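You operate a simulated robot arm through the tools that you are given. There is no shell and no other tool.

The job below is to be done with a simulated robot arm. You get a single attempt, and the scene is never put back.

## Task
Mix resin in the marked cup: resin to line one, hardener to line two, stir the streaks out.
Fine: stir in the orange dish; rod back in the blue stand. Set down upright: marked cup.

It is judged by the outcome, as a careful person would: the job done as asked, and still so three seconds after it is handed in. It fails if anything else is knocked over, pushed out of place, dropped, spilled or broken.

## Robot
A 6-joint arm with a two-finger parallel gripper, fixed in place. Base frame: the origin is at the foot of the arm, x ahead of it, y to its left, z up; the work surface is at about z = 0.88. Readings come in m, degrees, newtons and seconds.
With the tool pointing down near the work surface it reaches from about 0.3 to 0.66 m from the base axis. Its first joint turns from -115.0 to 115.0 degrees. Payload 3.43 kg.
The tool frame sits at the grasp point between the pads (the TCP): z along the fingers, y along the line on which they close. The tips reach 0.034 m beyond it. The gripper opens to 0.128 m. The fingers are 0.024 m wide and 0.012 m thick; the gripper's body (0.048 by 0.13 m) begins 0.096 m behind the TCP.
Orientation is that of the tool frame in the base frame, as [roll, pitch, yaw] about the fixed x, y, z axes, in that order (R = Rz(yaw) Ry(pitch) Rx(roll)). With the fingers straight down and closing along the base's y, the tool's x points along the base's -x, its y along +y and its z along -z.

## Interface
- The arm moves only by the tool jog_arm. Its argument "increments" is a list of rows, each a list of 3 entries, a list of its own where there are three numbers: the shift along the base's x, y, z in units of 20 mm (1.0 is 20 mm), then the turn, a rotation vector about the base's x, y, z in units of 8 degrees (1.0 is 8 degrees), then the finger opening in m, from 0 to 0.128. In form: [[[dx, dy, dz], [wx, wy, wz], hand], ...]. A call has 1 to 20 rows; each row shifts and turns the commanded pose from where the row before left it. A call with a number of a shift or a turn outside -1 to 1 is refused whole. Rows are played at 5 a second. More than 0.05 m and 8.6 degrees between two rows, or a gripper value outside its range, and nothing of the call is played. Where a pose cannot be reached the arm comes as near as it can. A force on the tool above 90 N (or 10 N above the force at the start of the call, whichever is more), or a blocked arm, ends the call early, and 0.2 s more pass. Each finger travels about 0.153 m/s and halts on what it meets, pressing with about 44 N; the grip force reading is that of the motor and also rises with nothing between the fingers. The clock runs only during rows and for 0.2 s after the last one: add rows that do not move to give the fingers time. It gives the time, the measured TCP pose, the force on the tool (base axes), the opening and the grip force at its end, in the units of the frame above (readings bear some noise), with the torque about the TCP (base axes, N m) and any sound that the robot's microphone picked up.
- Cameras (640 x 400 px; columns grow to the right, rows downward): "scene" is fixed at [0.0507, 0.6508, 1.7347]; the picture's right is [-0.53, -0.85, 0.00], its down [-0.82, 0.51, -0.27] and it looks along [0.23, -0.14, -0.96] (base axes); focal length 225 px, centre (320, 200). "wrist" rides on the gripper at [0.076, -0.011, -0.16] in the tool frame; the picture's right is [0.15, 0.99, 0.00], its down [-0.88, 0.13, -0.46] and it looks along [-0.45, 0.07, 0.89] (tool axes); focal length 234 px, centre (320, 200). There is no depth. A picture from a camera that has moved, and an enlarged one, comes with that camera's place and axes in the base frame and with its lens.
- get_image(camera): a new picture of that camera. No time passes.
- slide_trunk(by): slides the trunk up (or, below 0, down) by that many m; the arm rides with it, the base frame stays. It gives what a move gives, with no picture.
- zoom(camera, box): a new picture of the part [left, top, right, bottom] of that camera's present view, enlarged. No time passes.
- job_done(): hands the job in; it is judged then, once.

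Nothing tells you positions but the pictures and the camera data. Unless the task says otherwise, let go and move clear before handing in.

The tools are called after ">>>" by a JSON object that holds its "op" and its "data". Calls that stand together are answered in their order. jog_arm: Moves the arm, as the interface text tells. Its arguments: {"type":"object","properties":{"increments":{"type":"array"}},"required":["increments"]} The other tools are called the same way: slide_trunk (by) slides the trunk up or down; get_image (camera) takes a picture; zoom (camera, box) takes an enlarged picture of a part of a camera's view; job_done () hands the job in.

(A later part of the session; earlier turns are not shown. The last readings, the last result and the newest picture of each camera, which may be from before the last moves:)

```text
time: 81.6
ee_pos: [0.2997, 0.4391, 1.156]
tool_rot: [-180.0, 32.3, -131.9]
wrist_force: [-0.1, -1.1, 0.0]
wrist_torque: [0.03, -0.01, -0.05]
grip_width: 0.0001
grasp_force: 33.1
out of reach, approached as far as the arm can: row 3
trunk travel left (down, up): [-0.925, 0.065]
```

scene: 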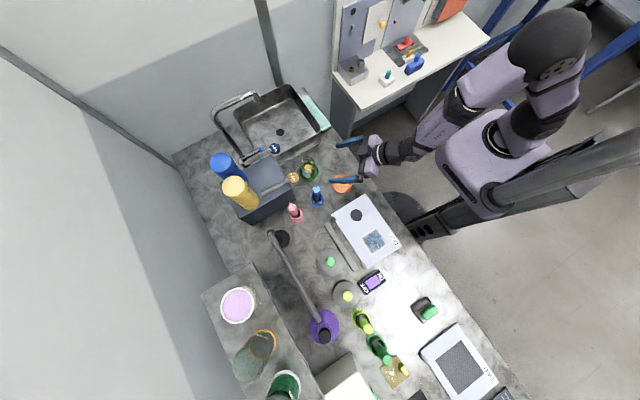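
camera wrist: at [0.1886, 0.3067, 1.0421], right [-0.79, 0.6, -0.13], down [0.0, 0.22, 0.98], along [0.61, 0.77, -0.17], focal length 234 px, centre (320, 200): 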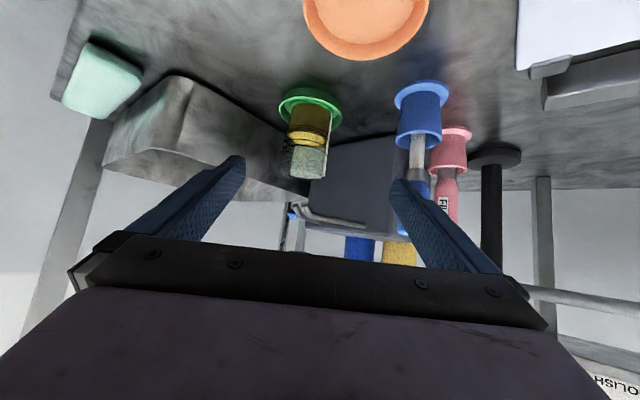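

I'm up with the fingers closed. Moving over toward the HARD knob.

>>> {"op": "jog_arm", "data": {"increments": [[[0.758, 0.794, 0.06], [0, 0, 0], 0.0], [[0.758, 0.794, 0.06], [0, 0, 0], 0.0], [[0.758, 0.794, 0.06], [0, 0, 0], 0.0], [[0.758, 0.794, 0.06], [0, 0, 0], 0.0], [[0.758, 0.794, 0.06], [0, 0, 0], 0.0], [[0.758, 0.794, 0.06], [0, 0, 0], 0.0], [[0.758, 0.694, 0.06], [0, 0, 0], 0.0], [[0.758, 0.5, 0.06], [0, 0, 0], 0.0], [[0, 0, 0], [0, 0, 0], 0.0]]}}

>>> {"op": "get_image", "data": {"camera": "wrist"}}

>>> {"op": "get_image", "data": {"camera": "scene"}}

```text
time: 83.6
ee_pos: [0.4211, 0.5586, 1.1664]
tool_rot: [-179.9, 32.5, -131.9]
wrist_force: [-0.3, -0.3, 0.7]
wrist_torque: [0.02, 0.01, 0.0]
grip_width: 0.0
grasp_force: 33.0
trunk travel left (down, up): [-0.925, 0.065]
```

```text
taken
camera wrist: at [0.3296, 0.4401, 1.2601], right [-0.82, 0.57, -0.08], down [0.24, 0.46, 0.86], along [0.52, 0.68, -0.51], focal length 234 px, centre (320, 200)
```

wrist: 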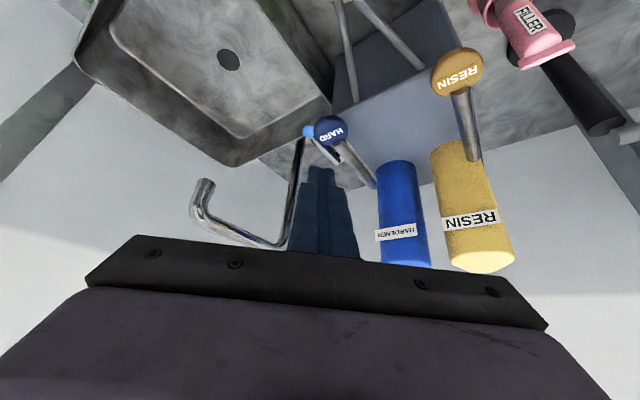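

```text
taken
```

scene: 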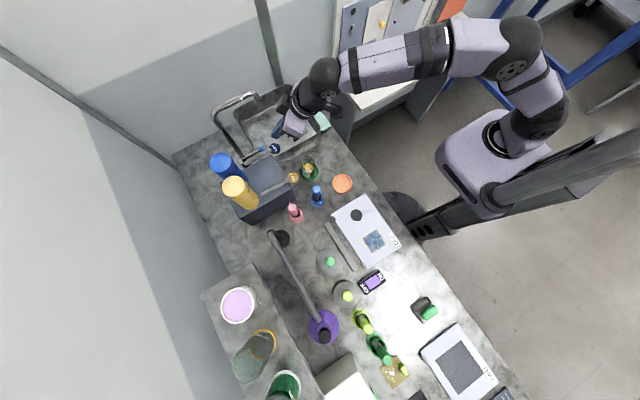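

The HARD knob (blue tank labelled HARDENER) is just ahead of the fingertips and the scene camera still sees the cup. I'll align and descend to just above the knob.

>>> {"op": "jog_arm", "data": {"increments": [[[-0.15, 0.12, -1], [0, 0, 0], 0.0], [[0, 0, -1], [0, 0, 0], 0.0], [[0, 0, -0.7], [0, 0, 0], 0.0], [[0, 0, 0], [0, 0, 0], 0.0]]}}

>>> {"op": "zoom", "data": {"camera": "wrist", "box": [240, 90, 400, 210]}}

>>> {"op": "zoom", "data": {"camera": "scene", "box": [230, 120, 350, 195]}}

```text
time: 84.6
ee_pos: [0.4184, 0.5616, 1.1109]
tool_rot: [-179.9, 32.4, -131.9]
wrist_force: [-0.2, 0.8, 0.0]
wrist_torque: [0.0, -0.01, -0.01]
grip_width: 0.0002
grasp_force: 33.2
trunk travel left (down, up): [-0.925, 0.065]
```

```text
3.33 times, centred on (320, 150) of wrist
camera zoom: at [0.3267, 0.4421, 1.2049], right [-0.82, 0.57, -0.08], down [0.24, 0.46, 0.86], along [0.52, 0.68, -0.51], focal length 781 px, centre (320, 367)
```

zoom: 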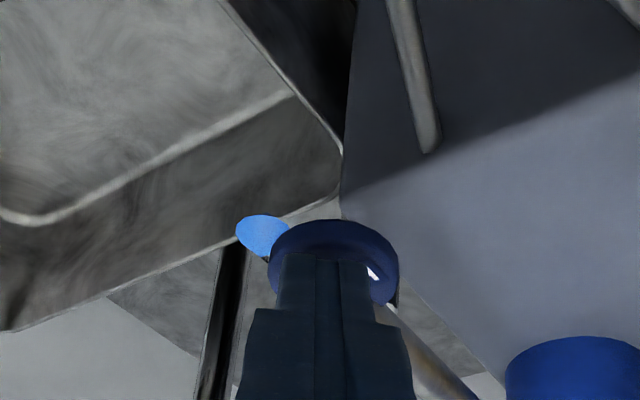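

```text
5.33 times, centred on (290, 158) of scene
camera zoom: at [0.0507, 0.6508, 1.7347], right [-0.53, -0.85, 0.0], down [-0.82, 0.51, -0.27], along [0.23, -0.14, -0.96], focal length 1199 px, centre (480, 427)
```

zoom: 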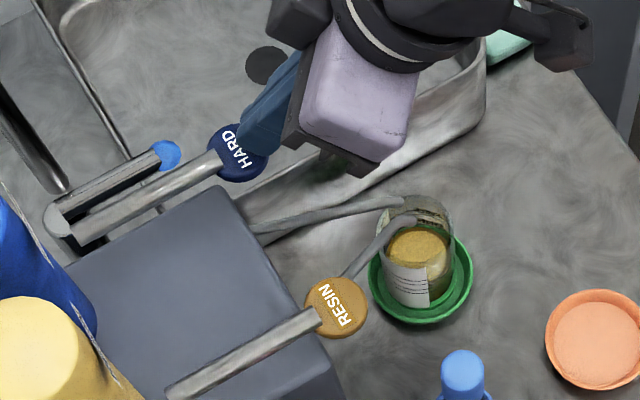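

The fingertips sit over the HARD knob. I'll press slightly and look for a stream.

>>> {"op": "jog_arm", "data": {"increments": [[[0, 0, -0.35], [0, 0, 0], 0.0], [[0, 0, -0.2], [0, 0, 0], 0.0], [[0, 0, -0.1], [0, 0, 0], 0.0]]}}

>>> {"op": "zoom", "data": {"camera": "scene", "box": [298, 154, 318, 180]}}

```text
time: 85.4
ee_pos: [0.4173, 0.56, 1.0984]
tool_rot: [180.0, 32.5, -131.8]
wrist_force: [-1.1, -0.2, 1.6]
wrist_torque: [-0.01, -0.01, 0.0]
grip_width: 0.0
grasp_force: 33.3
trunk travel left (down, up): [-0.925, 0.065]
```

```text
15.38 times, centred on (308, 167) of scene
camera zoom: at [0.0507, 0.6508, 1.7347], right [-0.53, -0.85, 0.0], down [-0.82, 0.51, -0.27], along [0.23, -0.14, -0.96], focal length 3459 px, centre (505, 708)
```

zoom: 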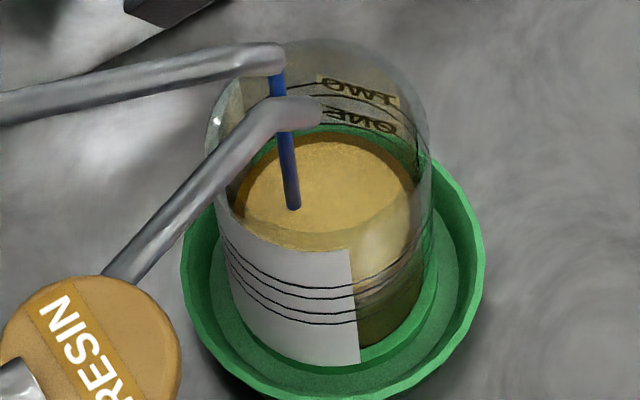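

Hardener is flowing into the cup. I'll hold about 4 seconds and check.

>>> {"op": "jog_arm", "data": {"increments": [[[0, 0, 0], [0, 0, 0], 0.0], [[0, 0, 0], [0, 0, 0], 0.0], [[0, 0, 0], [0, 0, 0], 0.0], [[0, 0, 0], [0, 0, 0], 0.0], [[0, 0, 0], [0, 0, 0], 0.0], [[0, 0, 0], [0, 0, 0], 0.0], [[0, 0, 0], [0, 0, 0], 0.0], [[0, 0, 0], [0, 0, 0], 0.0], [[0, 0, 0], [0, 0, 0], 0.0], [[0, 0, 0], [0, 0, 0], 0.0], [[0, 0, 0], [0, 0, 0], 0.0], [[0, 0, 0], [0, 0, 0], 0.0], [[0, 0, 0], [0, 0, 0], 0.0], [[0, 0, 0], [0, 0, 0], 0.0], [[0, 0, 0], [0, 0, 0], 0.0], [[0, 0, 0], [0, 0, 0], 0.0], [[0, 0, 0], [0, 0, 0], 0.0], [[0, 0, 0], [0, 0, 0], 0.0], [[0, 0, 0], [0, 0, 0], 0.0], [[0, 0, 0], [0, 0, 0], 0.0]]}}

>>> {"op": "zoom", "data": {"camera": "scene", "box": [298, 154, 318, 180]}}

```text
time: 89.6
ee_pos: [0.4188, 0.5604, 1.0992]
tool_rot: [-179.9, 32.4, -131.9]
wrist_force: [-1.1, 0.1, 1.8]
wrist_torque: [0.01, -0.02, 0.01]
grip_width: 0.0
grasp_force: 32.9
trunk travel left (down, up): [-0.925, 0.065]
```

```text
15.38 times, centred on (308, 167) of scene
camera zoom: at [0.0507, 0.6508, 1.7347], right [-0.53, -0.85, 0.0], down [-0.82, 0.51, -0.27], along [0.23, -0.14, -0.96], focal length 3459 px, centre (505, 708)
```

zoom: 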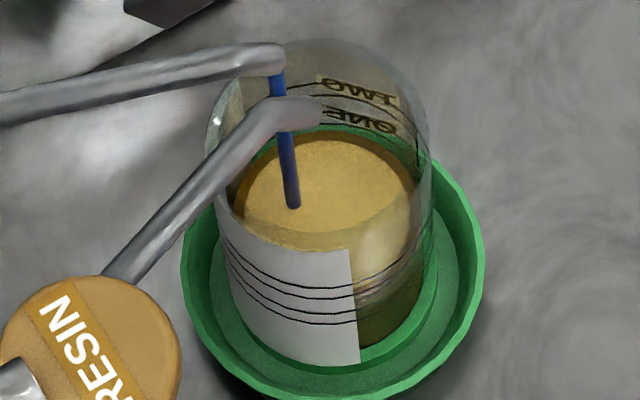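

The hardener rises slowly at this depth. I'll press about 3 mm deeper and hold.

>>> {"op": "jog_arm", "data": {"increments": [[[0, 0, -0.15], [0, 0, 0], 0.0], [[0, 0, 0], [0, 0, 0], 0.0], [[0, 0, 0], [0, 0, 0], 0.0], [[0, 0, 0], [0, 0, 0], 0.0], [[0, 0, 0], [0, 0, 0], 0.0], [[0, 0, 0], [0, 0, 0], 0.0], [[0, 0, 0], [0, 0, 0], 0.0], [[0, 0, 0], [0, 0, 0], 0.0], [[0, 0, 0], [0, 0, 0], 0.0], [[0, 0, 0], [0, 0, 0], 0.0], [[0, 0, 0], [0, 0, 0], 0.0], [[0, 0, 0], [0, 0, 0], 0.0], [[0, 0, 0], [0, 0, 0], 0.0], [[0, 0, 0], [0, 0, 0], 0.0], [[0, 0, 0], [0, 0, 0], 0.0]]}}

>>> {"op": "zoom", "data": {"camera": "scene", "box": [298, 154, 318, 180]}}

```text
time: 92.8
ee_pos: [0.4182, 0.5618, 1.0957]
tool_rot: [180.0, 32.4, -131.9]
wrist_force: [-1.4, -0.2, 1.8]
wrist_torque: [-0.01, 0.04, 0.01]
grip_width: 0.0
grasp_force: 33.2
trunk travel left (down, up): [-0.925, 0.065]
```

```text
15.38 times, centred on (308, 167) of scene
camera zoom: at [0.0507, 0.6508, 1.7347], right [-0.53, -0.85, 0.0], down [-0.82, 0.51, -0.27], along [0.23, -0.14, -0.96], focal length 3459 px, centre (505, 708)
```

zoom: 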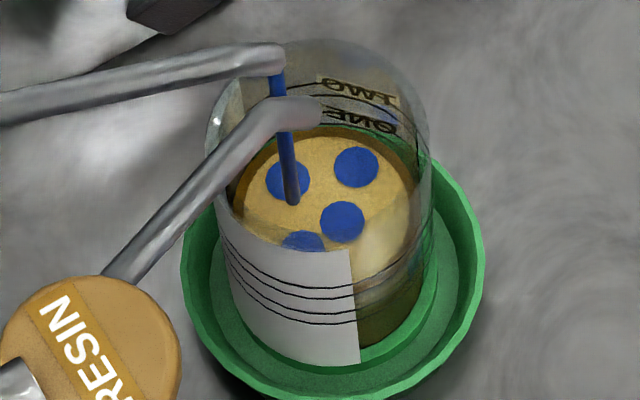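

Blue streaks of hardener now show on the surface, to be stirred out later. I'll keep holding.

>>> {"op": "jog_arm", "data": {"increments": [[[0, 0, 0], [0, 0, 0], 0.0], [[0, 0, 0], [0, 0, 0], 0.0], [[0, 0, 0], [0, 0, 0], 0.0], [[0, 0, 0], [0, 0, 0], 0.0], [[0, 0, 0], [0, 0, 0], 0.0], [[0, 0, 0], [0, 0, 0], 0.0], [[0, 0, 0], [0, 0, 0], 0.0], [[0, 0, 0], [0, 0, 0], 0.0], [[0, 0, 0], [0, 0, 0], 0.0], [[0, 0, 0], [0, 0, 0], 0.0], [[0, 0, 0], [0, 0, 0], 0.0], [[0, 0, 0], [0, 0, 0], 0.0], [[0, 0, 0], [0, 0, 0], 0.0], [[0, 0, 0], [0, 0, 0], 0.0], [[0, 0, 0], [0, 0, 0], 0.0], [[0, 0, 0], [0, 0, 0], 0.0], [[0, 0, 0], [0, 0, 0], 0.0], [[0, 0, 0], [0, 0, 0], 0.0], [[0, 0, 0], [0, 0, 0], 0.0], [[0, 0, 0], [0, 0, 0], 0.0]]}}

>>> {"op": "zoom", "data": {"camera": "scene", "box": [298, 154, 318, 180]}}

```text
time: 97.0
ee_pos: [0.4163, 0.5625, 1.0965]
tool_rot: [180.0, 32.4, -131.9]
wrist_force: [-0.8, -0.7, 1.2]
wrist_torque: [0.04, 0.03, -0.01]
grip_width: 0.0
grasp_force: 33.4
trunk travel left (down, up): [-0.925, 0.065]
```

```text
15.38 times, centred on (308, 167) of scene
camera zoom: at [0.0507, 0.6508, 1.7347], right [-0.53, -0.85, 0.0], down [-0.82, 0.51, -0.27], along [0.23, -0.14, -0.96], focal length 3459 px, centre (505, 708)
```

zoom: 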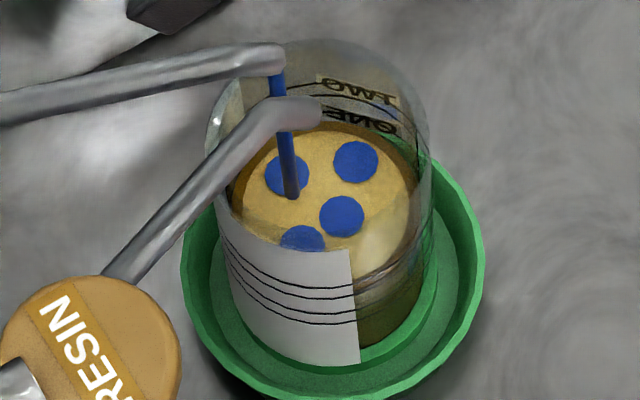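

The level is climbing at about 0.8–0.9 mm/s and I need about 9–10 mm more. I'll continue holding.

>>> {"op": "jog_arm", "data": {"increments": [[[0, 0, 0], [0, 0, 0], 0.0], [[0, 0, 0], [0, 0, 0], 0.0], [[0, 0, 0], [0, 0, 0], 0.0], [[0, 0, 0], [0, 0, 0], 0.0], [[0, 0, 0], [0, 0, 0], 0.0], [[0, 0, 0], [0, 0, 0], 0.0], [[0, 0, 0], [0, 0, 0], 0.0], [[0, 0, 0], [0, 0, 0], 0.0], [[0, 0, 0], [0, 0, 0], 0.0], [[0, 0, 0], [0, 0, 0], 0.0], [[0, 0, 0], [0, 0, 0], 0.0], [[0, 0, 0], [0, 0, 0], 0.0], [[0, 0, 0], [0, 0, 0], 0.0], [[0, 0, 0], [0, 0, 0], 0.0], [[0, 0, 0], [0, 0, 0], 0.0], [[0, 0, 0], [0, 0, 0], 0.0], [[0, 0, 0], [0, 0, 0], 0.0], [[0, 0, 0], [0, 0, 0], 0.0], [[0, 0, 0], [0, 0, 0], 0.0], [[0, 0, 0], [0, 0, 0], 0.0]]}}

>>> {"op": "zoom", "data": {"camera": "scene", "box": [298, 154, 318, 180]}}

```text
time: 101.2
ee_pos: [0.4184, 0.5615, 1.0969]
tool_rot: [-179.9, 32.4, -131.9]
wrist_force: [-1.3, 0.0, 1.6]
wrist_torque: [-0.02, 0.03, 0.03]
grip_width: 0.0
grasp_force: 33.1
trunk travel left (down, up): [-0.925, 0.065]
```

```text
15.38 times, centred on (308, 167) of scene
camera zoom: at [0.0507, 0.6508, 1.7347], right [-0.53, -0.85, 0.0], down [-0.82, 0.51, -0.27], along [0.23, -0.14, -0.96], focal length 3459 px, centre (505, 708)
```

zoom: 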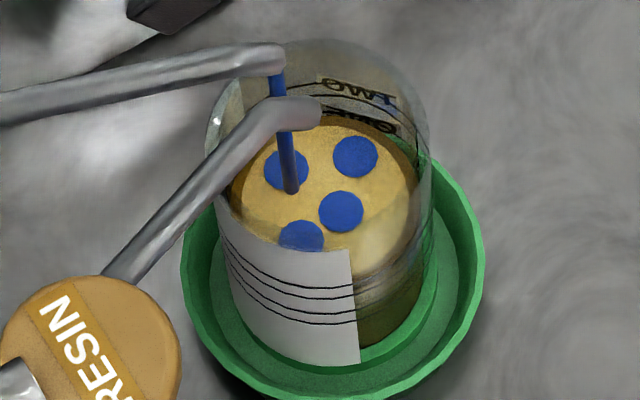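

>>> {"op": "jog_arm", "data": {"increments": [[[0, 0, 0], [0, 0, 0], 0.0], [[0, 0, 0], [0, 0, 0], 0.0], [[0, 0, 0], [0, 0, 0], 0.0], [[0, 0, 0], [0, 0, 0], 0.0], [[0, 0, 0], [0, 0, 0], 0.0], [[0, 0, 0], [0, 0, 0], 0.0], [[0, 0, 0], [0, 0, 0], 0.0], [[0, 0, 0], [0, 0, 0], 0.0], [[0, 0, 0], [0, 0, 0], 0.0], [[0, 0, 0], [0, 0, 0], 0.0], [[0, 0, 0], [0, 0, 0], 0.0], [[0, 0, 0], [0, 0, 0], 0.0], [[0, 0, 0], [0, 0, 0], 0.0], [[0, 0, 0], [0, 0, 0], 0.0], [[0, 0, 0], [0, 0, 0], 0.0], [[0, 0, 0], [0, 0, 0], 0.0], [[0, 0, 0], [0, 0, 0], 0.0], [[0, 0, 0], [0, 0, 0], 0.0], [[0, 0, 0], [0, 0, 0], 0.0], [[0, 0, 0], [0, 0, 0], 0.0]]}}

>>> {"op": "zoom", "data": {"camera": "scene", "box": [298, 154, 318, 180]}}

```text
time: 105.4
ee_pos: [0.4179, 0.561, 1.0964]
tool_rot: [-180.0, 32.5, -131.8]
wrist_force: [-0.9, 0.1, 1.4]
wrist_torque: [0.02, 0.02, -0.03]
grip_width: 0.0003
grasp_force: 32.9
trunk travel left (down, up): [-0.925, 0.065]
```

```text
15.38 times, centred on (308, 167) of scene
camera zoom: at [0.0507, 0.6508, 1.7347], right [-0.53, -0.85, 0.0], down [-0.82, 0.51, -0.27], along [0.23, -0.14, -0.96], focal length 3459 px, centre (505, 708)
```

zoom: 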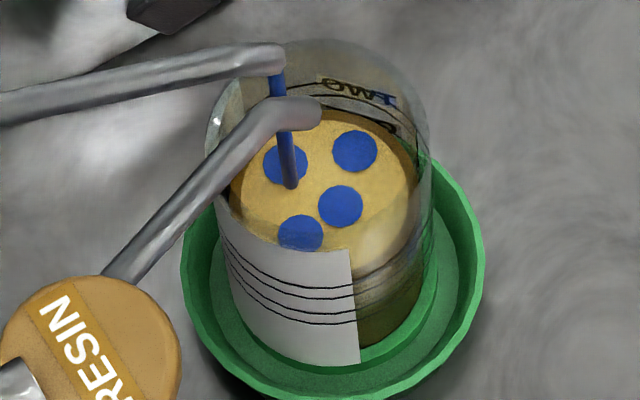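

By the scene view the level has risen about 12 mm. I'll hold 2.5 seconds more, then release and check from the low angle.

>>> {"op": "jog_arm", "data": {"increments": [[[0, 0, 0], [0, 0, 0], 0.0], [[0, 0, 0], [0, 0, 0], 0.0], [[0, 0, 0], [0, 0, 0], 0.0], [[0, 0, 0], [0, 0, 0], 0.0], [[0, 0, 0], [0, 0, 0], 0.0], [[0, 0, 0], [0, 0, 0], 0.0], [[0, 0, 0], [0, 0, 0], 0.0], [[0, 0, 0], [0, 0, 0], 0.0], [[0, 0, 0], [0, 0, 0], 0.0], [[0, 0, 0], [0, 0, 0], 0.0], [[0, 0, 1], [0, 0, 0], 0.0], [[0, 0, 1], [0, 0, 0], 0.0], [[0, 0, 1], [0, 0, 0], 0.0], [[0, 0, 0.3], [0, 0, 0], 0.0]]}}

>>> {"op": "zoom", "data": {"camera": "scene", "box": [298, 154, 318, 180]}}

```text
time: 108.4
ee_pos: [0.4169, 0.5618, 1.1613]
tool_rot: [180.0, 32.4, -131.8]
wrist_force: [0.1, -0.9, 0.2]
wrist_torque: [0.0, 0.02, -0.01]
grip_width: 0.0002
grasp_force: 32.9
trunk travel left (down, up): [-0.925, 0.065]
```

```text
15.38 times, centred on (308, 167) of scene
camera zoom: at [0.0507, 0.6508, 1.7347], right [-0.53, -0.85, 0.0], down [-0.82, 0.51, -0.27], along [0.23, -0.14, -0.96], focal length 3459 px, centre (505, 708)
```

zoom: 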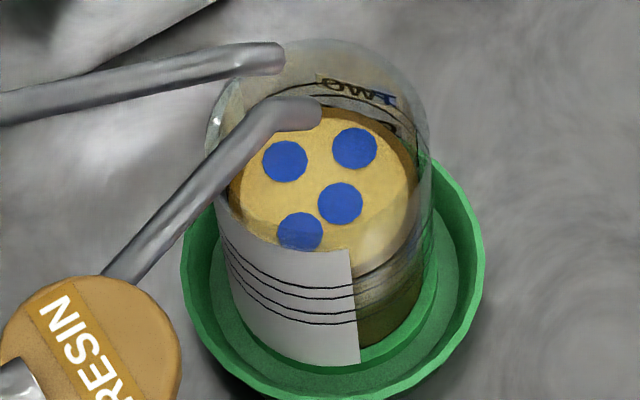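

Flow has stopped. I'll go to the low viewpoint and read the level against the rings of TWO.

>>> {"op": "jog_arm", "data": {"increments": [[[-0.768, -0.806, 0], [0, 0, 0], 0.0], [[-0.768, -0.806, 0], [0, 0, 0], 0.0], [[-0.768, -0.806, 0], [0, 0, 0], 0.0], [[-0.768, -0.806, 0], [0, 0, 0], 0.0], [[-0.768, -0.806, 0], [0, 0, 0], 0.0], [[-0.768, -0.806, 0], [0, 0, 0], 0.03], [[-0.768, -0.806, 0], [0, 0, 0], 0.06], [[-0.768, -0.806, 0], [0, 0, 0], 0.1], [[0, 0, -1], [0, 0, 0], 0.128], [[0, 0, -1], [0, 0, 0], 0.128], [[0, 0, -1], [0, 0, 0], 0.128], [[0, 0, -1], [0, 0, 0], 0.128], [[0, 0, -1], [0, 0, 0], 0.128], [[0, 0, -1], [0, 0, 0], 0.128], [[0, 0, -0.7], [0, 0, 0], 0.128], [[0, 0, 0], [0, 0, 0], 0.128]]}}

>>> {"op": "jog_arm", "data": {"increments": [[[0, 0, -0.5], [0.5, -0.45, 0], 0.128], [[0, 0, -0.5], [0.5, -0.45, 0], 0.128], [[0, 0, -0.5], [0.5, -0.45, 0], 0.128], [[0, 0, 0], [0.45, -0.4, 0], 0.128], [[0, 0, 0], [0, 0, 0], 0.128]]}}

>>> {"op": "get_image", "data": {"camera": "wrist"}}

```text
time: 111.8
ee_pos: [0.294, 0.4323, 1.0275]
tool_rot: [180.0, 32.3, -131.9]
wrist_force: [0.3, 0.0, 0.2]
wrist_torque: [0.01, 0.02, -0.01]
grip_width: 0.1279
grasp_force: 0.0
trunk travel left (down, up): [-0.925, 0.065]
```

```text
time: 113.0
ee_pos: [0.297, 0.4394, 1.0087]
tool_rot: [-178.7, 53.0, -131.2]
wrist_force: [0.3, 0.1, 0.4]
wrist_torque: [0.01, -0.01, -0.03]
grip_width: 0.1282
grasp_force: 0.1
out of reach, approached as far as the arm can: row 1, 4
trunk travel left (down, up): [-0.925, 0.065]
```

```text
taken
camera wrist: at [0.1879, 0.3041, 1.045], right [-0.79, 0.6, -0.13], down [0.0, 0.22, 0.98], along [0.61, 0.77, -0.18], focal length 234 px, centre (320, 200)
```

wrist: 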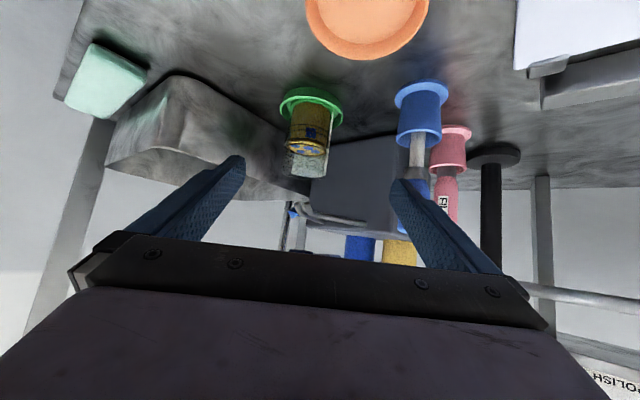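

>>> {"op": "zoom", "data": {"camera": "wrist", "box": [284, 122, 330, 157]}}

>>> {"op": "zoom", "data": {"camera": "wrist", "box": [274, 85, 344, 185]}}

```text
11.43 times, centred on (307, 140) of wrist
camera zoom: at [0.1879, 0.3041, 1.045], right [-0.79, 0.6, -0.13], down [0.0, 0.22, 0.98], along [0.61, 0.77, -0.18], focal length 2676 px, centre (469, 891)
```

zoom: 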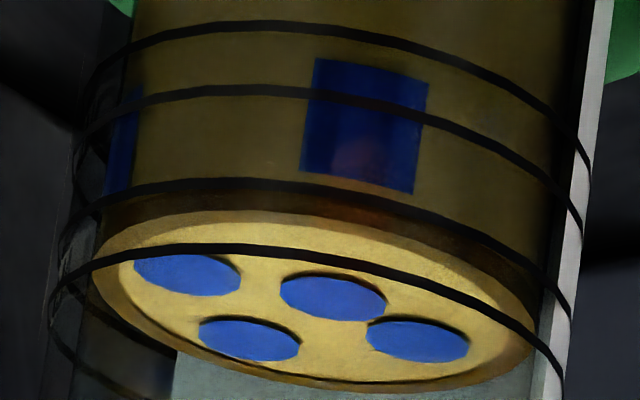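

```text
4.00 times, centred on (309, 135) of wrist
camera zoom: at [0.1879, 0.3041, 1.045], right [-0.79, 0.6, -0.13], down [0.0, 0.22, 0.98], along [0.61, 0.77, -0.18], focal length 937 px, centre (364, 460)
```

zoom: 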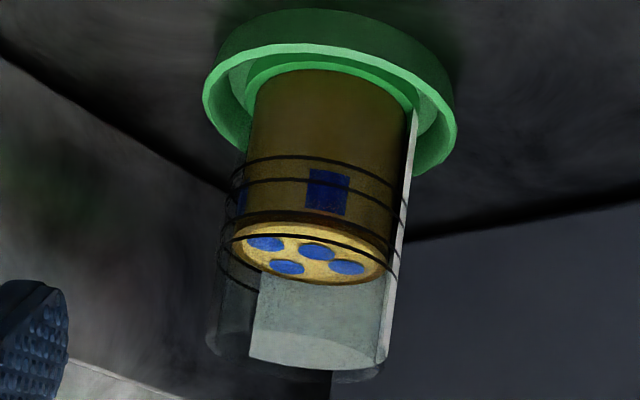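

The level is inside the lower part of the TWO pair. I'd like it nearer mid-band, so I'll add roughly 1.5 mm more hardener with one short press.

>>> {"op": "jog_arm", "data": {"increments": [[[0, 0, 0.3], [-0.65, 0.585, 0], 0.1], [[0, 0, 0.5], [-0.65, 0.585, 0], 0.06], [[0, 0, 1], [-0.65, 0.585, 0], 0.03], [[0, 0, 1], [0, 0, 0], 0.0], [[0, 0, 1], [0, 0, 0], 0.0], [[0, 0, 1], [0, 0, 0], 0.0], [[0, 0, 1], [0, 0, 0], 0.0], [[0, 0, 1], [0, 0, 0], 0.0], [[0, 0, 1], [0, 0, 0], 0.0], [[0, 0, 0], [0, 0, 0], 0.0]]}}

```text
time: 115.2
ee_pos: [0.298, 0.4389, 1.159]
tool_rot: [180.0, 32.3, -131.9]
wrist_force: [-0.2, 0.1, 0.8]
wrist_torque: [-0.03, 0.0, 0.01]
grip_width: 0.0003
grasp_force: 32.8
out of reach, approached as far as the arm can: row 3
trunk travel left (down, up): [-0.925, 0.065]
```

>>> {"op": "jog_arm", "data": {"increments": [[[0.75, 0.766, 0.04], [0, 0, 0], 0.0], [[0.75, 0.766, 0.04], [0, 0, 0], 0.0], [[0.75, 0.766, 0.04], [0, 0, 0], 0.0], [[0.75, 0.766, 0.04], [0, 0, 0], 0.0], [[0.75, 0.766, 0.04], [0, 0, 0], 0.0], [[0.75, 0.766, 0.04], [0, 0, 0], 0.0], [[0.75, 0.766, 0.04], [0, 0, 0], 0.0], [[0.75, 0.766, 0.04], [0, 0, 0], 0.0], [[0, 0, 0], [0, 0, 0], 0.0]]}}

>>> {"op": "zoom", "data": {"camera": "wrist", "box": [240, 90, 400, 210]}}

```text
time: 117.2
ee_pos: [0.4178, 0.5597, 1.1647]
tool_rot: [-179.9, 32.4, -131.9]
wrist_force: [-0.3, -0.2, 0.3]
wrist_torque: [0.0, 0.03, 0.02]
grip_width: 0.0001
grasp_force: 33.1
trunk travel left (down, up): [-0.925, 0.065]
```

```text
3.33 times, centred on (320, 150) of wrist
camera zoom: at [0.3267, 0.4416, 1.2582], right [-0.82, 0.57, -0.08], down [0.24, 0.46, 0.86], along [0.52, 0.68, -0.51], focal length 781 px, centre (320, 367)
```

zoom: 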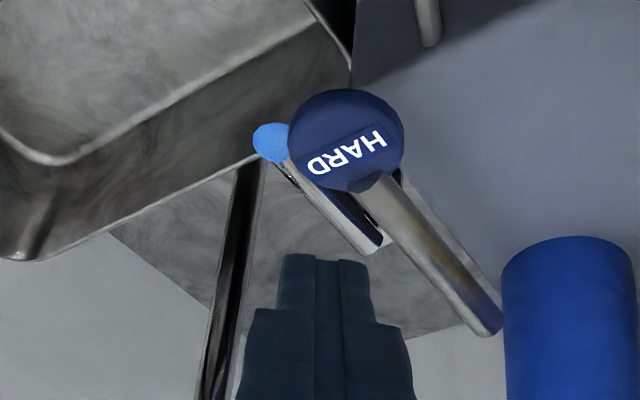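

>>> {"op": "jog_arm", "data": {"increments": [[[0, 0.05, -1], [0, 0, 0], 0.0], [[0, 0, -1], [0, 0, 0], 0.0], [[0, 0, -1], [0, 0, 0], 0.0], [[0, 0, -0.25], [0, 0, 0], 0.0], [[0, 0, -0.16], [0, 0, 0], 0.0], [[0, 0, 0], [0, 0, 0], 0.0], [[0, 0, 0], [0, 0, 0], 0.0], [[0, 0, 0], [0, 0, 0], 0.0], [[0, 0, 0], [0, 0, 0], 0.0]]}}

>>> {"op": "zoom", "data": {"camera": "scene", "box": [298, 154, 318, 180]}}

```text
time: 119.2
ee_pos: [0.4168, 0.5617, 1.0969]
tool_rot: [-179.9, 32.4, -131.9]
wrist_force: [-0.6, 0.1, 1.8]
wrist_torque: [-0.01, 0.03, -0.02]
grip_width: 0.0
grasp_force: 33.3
trunk travel left (down, up): [-0.925, 0.065]
```

```text
15.38 times, centred on (308, 167) of scene
camera zoom: at [0.0507, 0.6508, 1.7347], right [-0.53, -0.85, 0.0], down [-0.82, 0.51, -0.27], along [0.23, -0.14, -0.96], focal length 3459 px, centre (505, 708)
```

zoom: 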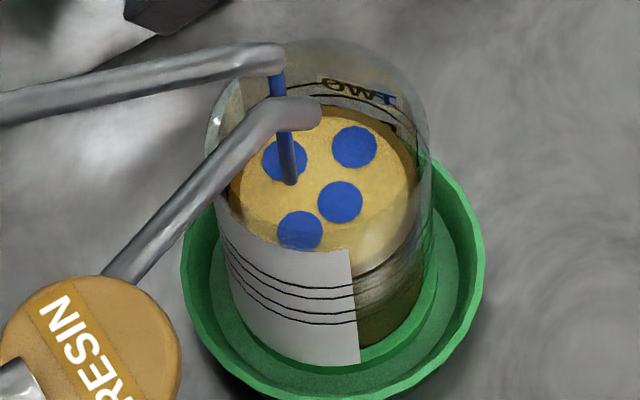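

Flowing; I'll hold about 0.8 s more and then release.

>>> {"op": "jog_arm", "data": {"increments": [[[0, 0, 0], [0, 0, 0], 0.0], [[0, 0, 0], [0, 0, 0], 0.0], [[0, 0, 0], [0, 0, 0], 0.0], [[0, 0, 0], [0, 0, 0], 0.0], [[0, 0, 1], [0, 0, 0], 0.0], [[0, 0, 1], [0, 0, 0], 0.0], [[0, 0, 1], [0, 0, 0], 0.0], [[0, 0, 0.3], [0, 0, 0], 0.0]]}}

>>> {"op": "zoom", "data": {"camera": "scene", "box": [298, 154, 318, 180]}}

>>> {"op": "jog_arm", "data": {"increments": [[[-0.768, -0.806, 0], [0, 0, 0], 0.0], [[-0.768, -0.806, 0], [0, 0, 0], 0.0], [[-0.768, -0.806, 0], [0, 0, 0], 0.0], [[-0.768, -0.806, 0], [0, 0, 0], 0.0], [[-0.768, -0.806, 0], [0, 0, 0], 0.0], [[-0.768, -0.806, 0], [0, 0, 0], 0.03], [[-0.768, -0.806, 0], [0, 0, 0], 0.06], [[-0.768, -0.806, 0], [0, 0, 0], 0.1], [[0, 0, -1], [0, 0, 0], 0.128], [[0, 0, -1], [0, 0, 0], 0.128], [[0, 0, -1], [0, 0, 0], 0.128], [[0, 0, -1], [0, 0, 0], 0.128], [[0, 0, -1], [0, 0, 0], 0.128], [[0, 0, -1], [0, 0, 0], 0.128], [[0, 0, -0.7], [0, 0, 0], 0.128], [[0, 0, 0], [0, 0, 0], 0.128]]}}

>>> {"op": "jog_arm", "data": {"increments": [[[0, 0, -0.5], [0.5, -0.45, 0], 0.128], [[0, 0, -0.5], [0.5, -0.45, 0], 0.128], [[0, 0, -0.5], [0.5, -0.45, 0], 0.128], [[0, 0, 0], [0.45, -0.4, 0], 0.128], [[0, 0, 0], [0, 0, 0], 0.128]]}}

>>> {"op": "zoom", "data": {"camera": "wrist", "box": [284, 122, 330, 157]}}

>>> {"op": "zoom", "data": {"camera": "wrist", "box": [274, 85, 344, 185]}}

```text
time: 121.0
ee_pos: [0.4177, 0.5624, 1.1625]
tool_rot: [180.0, 32.3, -131.8]
wrist_force: [0.6, 0.5, 0.6]
wrist_torque: [0.01, -0.01, -0.01]
grip_width: 0.0002
grasp_force: 32.7
trunk travel left (down, up): [-0.925, 0.065]
```

```text
15.38 times, centred on (308, 167) of scene
camera zoom: at [0.0507, 0.6508, 1.7347], right [-0.53, -0.85, 0.0], down [-0.82, 0.51, -0.27], along [0.23, -0.14, -0.96], focal length 3459 px, centre (505, 708)
```

zoom: 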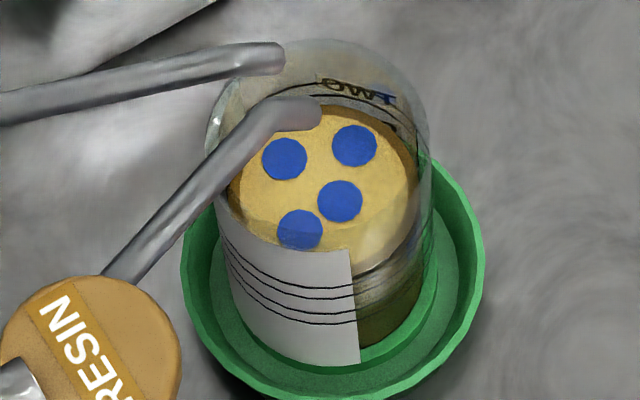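

```text
time: 124.4
ee_pos: [0.2945, 0.4324, 1.0273]
tool_rot: [180.0, 32.3, -131.9]
wrist_force: [0.0, -0.3, 0.6]
wrist_torque: [0.01, 0.01, -0.01]
grip_width: 0.1279
grasp_force: 0.0
trunk travel left (down, up): [-0.925, 0.065]
```

```text
time: 125.6
ee_pos: [0.2984, 0.4406, 1.0096]
tool_rot: [-178.8, 53.0, -131.3]
wrist_force: [-0.4, 0.7, -0.1]
wrist_torque: [-0.02, 0.0, 0.0]
grip_width: 0.1282
grasp_force: 0.1
out of reach, approached as far as the arm can: row 1, 4
trunk travel left (down, up): [-0.925, 0.065]
```

```text
11.43 times, centred on (307, 140) of wrist
camera zoom: at [0.1887, 0.3051, 1.0449], right [-0.79, 0.6, -0.13], down [0.01, 0.22, 0.98], along [0.61, 0.77, -0.18], focal length 2676 px, centre (469, 891)
```

zoom: 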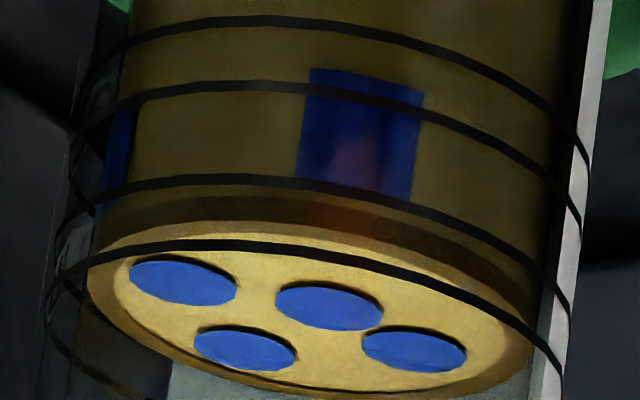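

```text
4.00 times, centred on (309, 135) of wrist
camera zoom: at [0.1887, 0.3051, 1.0449], right [-0.79, 0.6, -0.13], down [0.01, 0.22, 0.98], along [0.61, 0.77, -0.18], focal length 937 px, centre (364, 460)
```

zoom: 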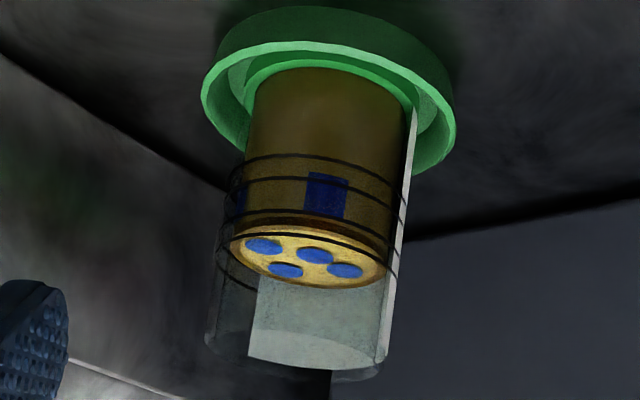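

The hardener level is now close to mid-band between the rings of TWO, so both pours are done. Next I'll set the gripper to a flatter tilt with moderate opening and line up in front of the cup to grasp it from the side, below the spouts.

>>> {"op": "jog_arm", "data": {"increments": [[[0, 0, 0.2], [-0.7, 0.63, 0], 0.1], [[0, 0, 0], [-0.7, 0.63, 0], 0.09], [[0, 0, 0], [0.085, 0.095, 0.08], 0.09], [[0.1, -0.2, -0.6], [0, 0, 0], 0.09], [[0.1, -0.2, -0.6], [0, 0, 0], 0.09], [[0.1, -0.2, -0.6], [0, 0, 0], 0.09], [[0, 0, 0], [0, 0, 0], 0.09]]}}

>>> {"op": "get_image", "data": {"camera": "wrist"}}

>>> {"op": "get_image", "data": {"camera": "scene"}}

```text
time: 127.2
ee_pos: [0.303, 0.4274, 0.9777]
tool_rot: [178.7, 38.2, -132.0]
wrist_force: [1.0, -0.2, 0.3]
wrist_torque: [0.01, 0.0, 0.01]
grip_width: 0.0901
grasp_force: 0.0
trunk travel left (down, up): [-0.925, 0.065]
```

```text
taken
camera wrist: at [0.2079, 0.3011, 1.0556], right [-0.82, 0.57, -0.07], down [0.18, 0.38, 0.91], along [0.54, 0.73, -0.42], focal length 234 px, centre (320, 200)
```

wrist: 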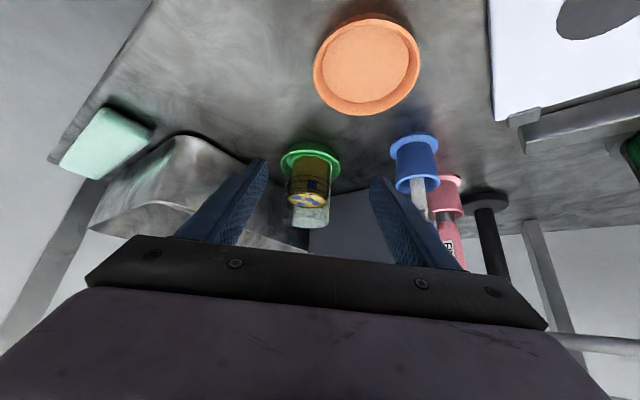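

```text
taken
```

scene: 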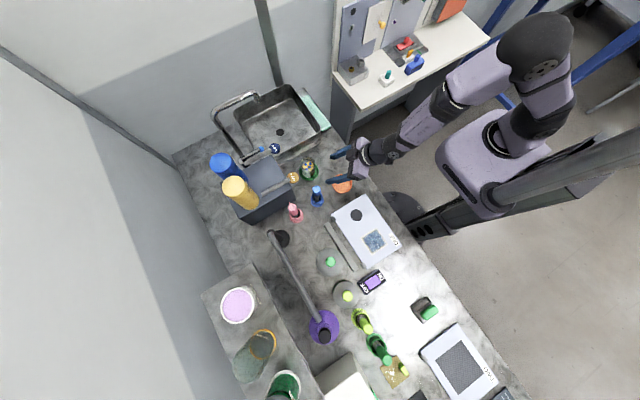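

The cup is straight ahead between the open fingers. I'll zoom to refine the lateral centering before advancing.

>>> {"op": "zoom", "data": {"camera": "wrist", "box": [240, 130, 400, 240]}}

>>> {"op": "zoom", "data": {"camera": "scene", "box": [280, 140, 376, 200]}}

```text
3.64 times, centred on (320, 185) of wrist
camera zoom: at [0.2079, 0.3011, 1.0556], right [-0.82, 0.57, -0.07], down [0.18, 0.38, 0.91], along [0.54, 0.73, -0.42], focal length 852 px, centre (320, 254)
```

zoom: 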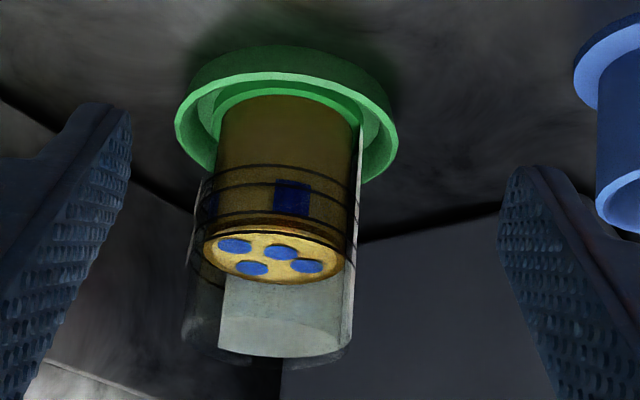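

```text
6.67 times, centred on (328, 170) of scene
camera zoom: at [0.0507, 0.6508, 1.7347], right [-0.53, -0.85, 0.0], down [-0.82, 0.51, -0.27], along [0.23, -0.14, -0.96], focal length 1499 px, centre (267, 400)
```

zoom: 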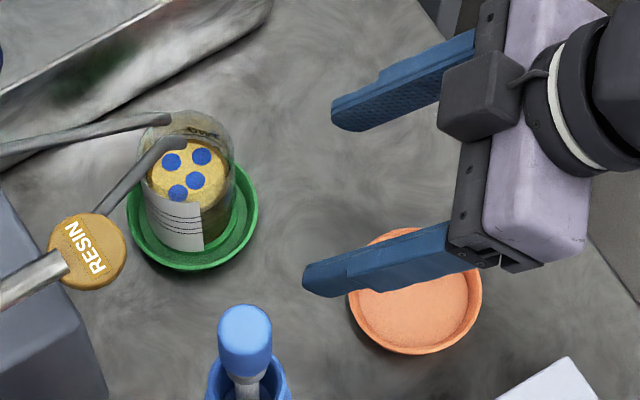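

The offset looks small. I'll advance so the TCP reaches the cup axis at about (0.380, 0.507) while dropping to z≈0.948, stopping short first to verify.

>>> {"op": "jog_arm", "data": {"increments": [[[0.642, 0.663, -0.25], [-0.084, -0.094, -0.099], 0.09], [[0.642, 0.663, -0.25], [0, 0, 0], 0.09], [[0.642, 0.663, -0.25], [0, 0, 0], 0.09], [[0.642, 0.663, -0.25], [0, 0, 0], 0.09], [[0, 0, 0], [0, 0, 0], 0.09]]}}

>>> {"op": "zoom", "data": {"camera": "wrist", "box": [220, 120, 420, 260]}}

>>> {"op": "zoom", "data": {"camera": "scene", "box": [280, 140, 376, 200]}}

```text
time: 128.4
ee_pos: [0.3537, 0.4822, 0.9591]
tool_rot: [179.9, 38.3, -132.2]
wrist_force: [0.0, 0.0, -1.0]
wrist_torque: [-0.01, -0.02, -0.01]
grip_width: 0.0899
grasp_force: 0.1
trunk travel left (down, up): [-0.925, 0.065]
```

```text
2.86 times, centred on (320, 190) of wrist
camera zoom: at [0.2559, 0.357, 1.0361], right [-0.81, 0.58, -0.09], down [0.18, 0.39, 0.9], along [0.56, 0.72, -0.42], focal length 669 px, centre (320, 229)
```

zoom: 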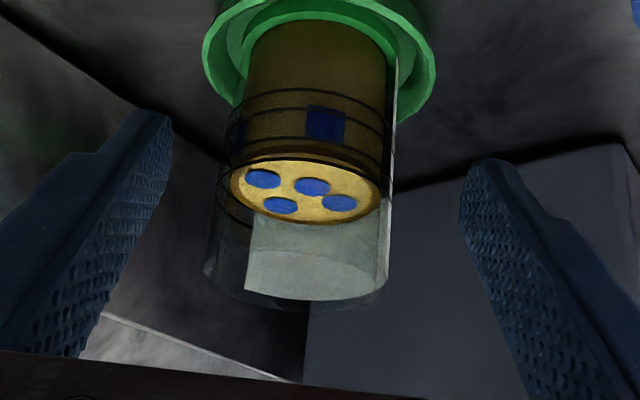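

```text
6.67 times, centred on (328, 170) of scene
camera zoom: at [0.0507, 0.6508, 1.7347], right [-0.53, -0.85, 0.0], down [-0.82, 0.51, -0.27], along [0.23, -0.14, -0.96], focal length 1499 px, centre (267, 400)
```

zoom: 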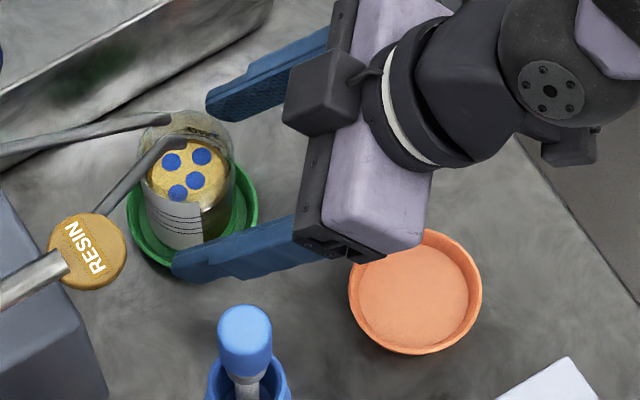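

The cup is centred between the fingers. I'll advance the last 36 mm and close on it.

>>> {"op": "jog_arm", "data": {"increments": [[[0.6575, 0.62, -0.275], [0, 0, 0], 0.09], [[0.6575, 0.62, -0.275], [0, 0, 0], 0.09], [[0, 0, 0], [0, 0, 0], 0.09]]}}

>>> {"op": "get_image", "data": {"camera": "wrist"}}

>>> {"op": "zoom", "data": {"camera": "scene", "box": [280, 140, 376, 200]}}

```text
time: 129.2
ee_pos: [0.379, 0.5063, 0.9475]
tool_rot: [180.0, 38.2, -132.0]
wrist_force: [-0.8, 0.3, 0.3]
wrist_torque: [-0.03, 0.01, -0.04]
grip_width: 0.0896
grasp_force: 0.0
trunk travel left (down, up): [-0.925, 0.065]
```

```text
taken
camera wrist: at [0.2814, 0.3816, 1.0246], right [-0.81, 0.58, -0.09], down [0.18, 0.39, 0.9], along [0.56, 0.72, -0.42], focal length 234 px, centre (320, 200)
```

wrist: 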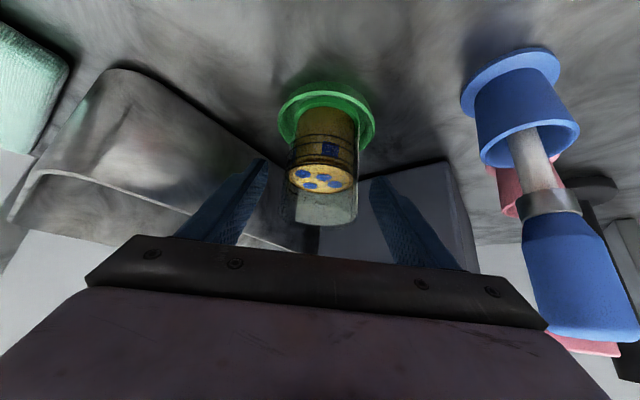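

```text
6.67 times, centred on (328, 170) of scene
camera zoom: at [0.0507, 0.6508, 1.7347], right [-0.53, -0.85, 0.0], down [-0.82, 0.51, -0.27], along [0.23, -0.14, -0.96], focal length 1499 px, centre (267, 400)
```

zoom: 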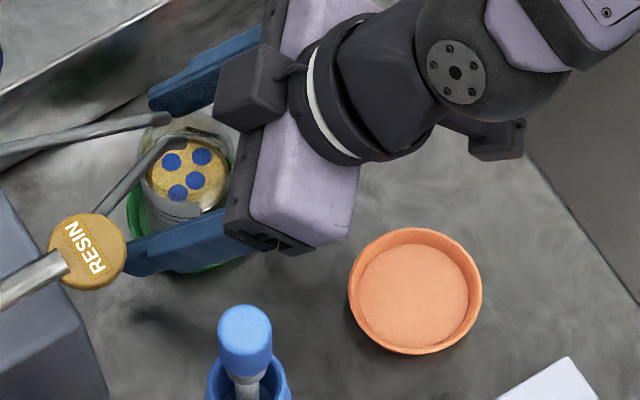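

The fingers straddle the cup, clear of the spouts and rod. I'll close the gripper.

>>> {"op": "jog_arm", "data": {"increments": [[[0, 0, 0], [0, 0, 0], 0.07], [[0, 0, 0], [0, 0, 0], 0.06], [[0, 0, 0], [0, 0, 0], 0.05], [[0, 0, 0], [0, 0, 0], 0.045], [[0, 0, 0], [0, 0, 0], 0.045]]}}

>>> {"op": "zoom", "data": {"camera": "wrist", "box": [220, 60, 440, 260]}}

>>> {"op": "zoom", "data": {"camera": "scene", "box": [280, 140, 376, 200]}}

```text
time: 130.4
ee_pos: [0.379, 0.5057, 0.9466]
tool_rot: [-179.9, 38.4, -132.1]
wrist_force: [1.4, 0.5, 0.7]
wrist_torque: [0.02, -0.01, 0.02]
grip_width: 0.053
grasp_force: 44.1
trunk travel left (down, up): [-0.925, 0.065]
```

```text
2.00 times, centred on (330, 160) of wrist
camera zoom: at [0.2815, 0.3817, 1.0245], right [-0.81, 0.58, -0.09], down [0.18, 0.39, 0.9], along [0.56, 0.72, -0.42], focal length 468 px, centre (300, 280)
```

zoom: 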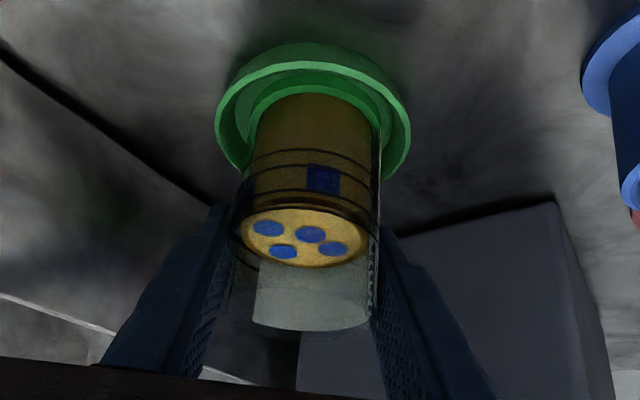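

```text
6.67 times, centred on (328, 170) of scene
camera zoom: at [0.0507, 0.6508, 1.7347], right [-0.53, -0.85, 0.0], down [-0.82, 0.51, -0.27], along [0.23, -0.14, -0.96], focal length 1499 px, centre (267, 400)
```

zoom: 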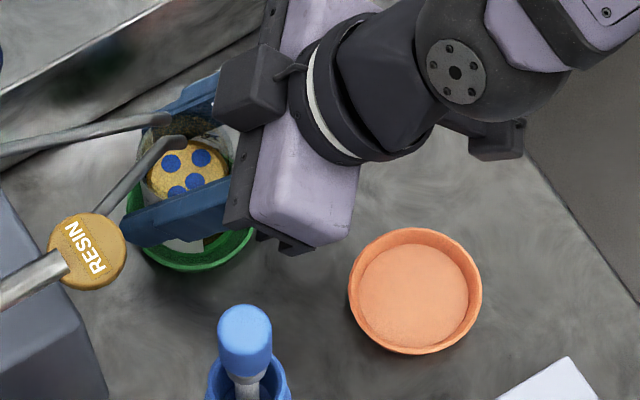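

I have the cup gripped at 53 mm. I'll lift it slowly by about 18 mm, staying below the spouts.

>>> {"op": "jog_arm", "data": {"increments": [[[0, 0, 0.2], [0, 0, 0], 0.045], [[0, 0, 0.25], [0, 0, 0], 0.045], [[0, 0, 0.25], [0, 0, 0], 0.045], [[0, 0, 0.2], [0, 0, 0], 0.045], [[0, 0, 0], [0, 0, 0], 0.045]]}}

>>> {"op": "zoom", "data": {"camera": "wrist", "box": [220, 60, 440, 260]}}

>>> {"op": "zoom", "data": {"camera": "scene", "box": [280, 140, 376, 200]}}

```text
time: 131.6
ee_pos: [0.3797, 0.5057, 0.963]
tool_rot: [180.0, 38.2, -132.2]
wrist_force: [-1.1, 0.2, -1.6]
wrist_torque: [0.02, -0.03, 0.01]
grip_width: 0.0526
grasp_force: 43.7
trunk travel left (down, up): [-0.925, 0.065]
```

```text
2.00 times, centred on (330, 160) of wrist
camera zoom: at [0.2823, 0.3811, 1.0421], right [-0.81, 0.58, -0.09], down [0.18, 0.39, 0.9], along [0.56, 0.72, -0.42], focal length 468 px, centre (300, 280)
```

zoom: 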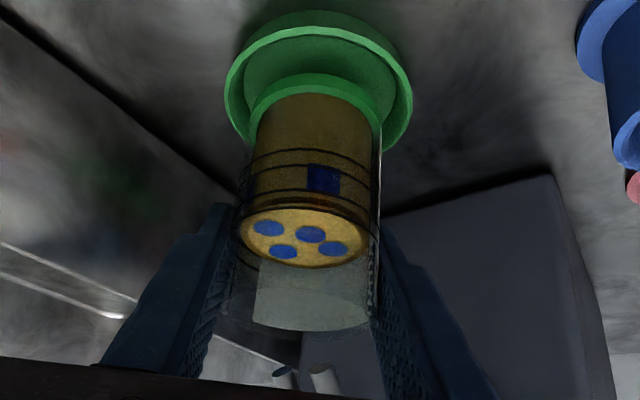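

```text
6.67 times, centred on (328, 170) of scene
camera zoom: at [0.0507, 0.6508, 1.7347], right [-0.53, -0.85, 0.0], down [-0.82, 0.51, -0.27], along [0.23, -0.14, -0.96], focal length 1499 px, centre (267, 400)
```

zoom: 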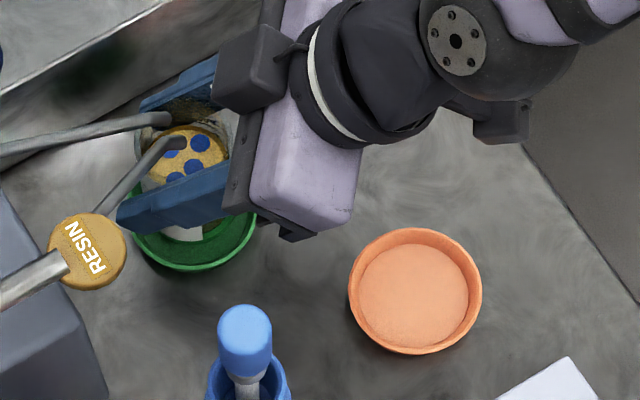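

The cup came out of the green dish, which stayed put, and the spouts remain well above the rim. I'll lift 4 mm more and draw the cup back toward me, clear of the spouts.

>>> {"op": "jog_arm", "data": {"increments": [[[0, 0, 0.2], [0, 0, 0], 0.045], [[-0.2, -0.22, 0], [0, 0, 0], 0.045], [[-0.3, -0.33, 0], [0, 0, 0], 0.045], [[-0.3, -0.33, 0], [0, 0, 0], 0.045], [[-0.3, -0.33, 0], [0, 0, 0], 0.045], [[-0.3, -0.33, 0], [0, 0, 0], 0.045], [[-0.3, -0.33, 0], [0, 0, 0], 0.045], [[-0.2, -0.22, 0], [0, 0, 0], 0.045], [[0, 0, 0], [0, 0, 0], 0.045]]}}

>>> {"op": "zoom", "data": {"camera": "scene", "box": [280, 140, 376, 200]}}

>>> {"op": "get_image", "data": {"camera": "wrist"}}

```text
time: 133.6
ee_pos: [0.3426, 0.4646, 0.9694]
tool_rot: [-180.0, 38.2, -132.0]
wrist_force: [0.6, -0.3, -0.9]
wrist_torque: [0.01, -0.02, 0.0]
grip_width: 0.0525
grasp_force: 44.1
trunk travel left (down, up): [-0.925, 0.065]
```

```text
6.67 times, centred on (328, 170) of scene
camera zoom: at [0.0507, 0.6508, 1.7347], right [-0.53, -0.85, 0.0], down [-0.82, 0.51, -0.27], along [0.23, -0.14, -0.96], focal length 1499 px, centre (267, 400)
```

zoom: 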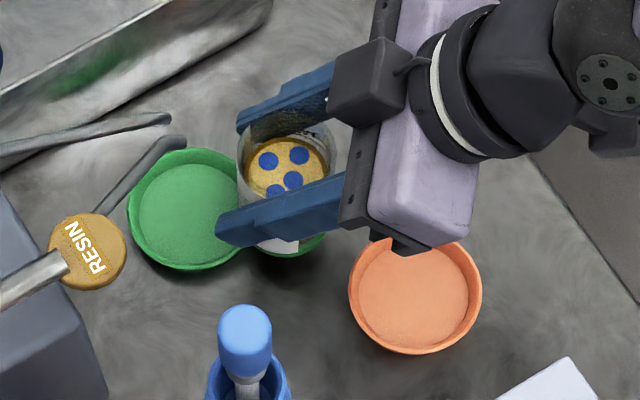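

```text
taken
camera wrist: at [0.2444, 0.3389, 1.047], right [-0.81, 0.58, -0.09], down [0.18, 0.39, 0.9], along [0.56, 0.72, -0.42], focal length 234 px, centre (320, 200)
```

wrist: 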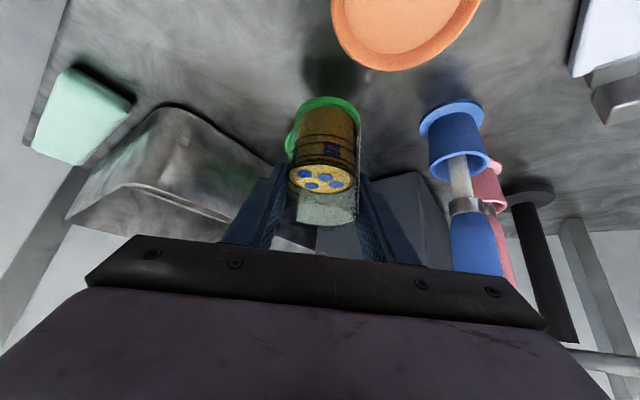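

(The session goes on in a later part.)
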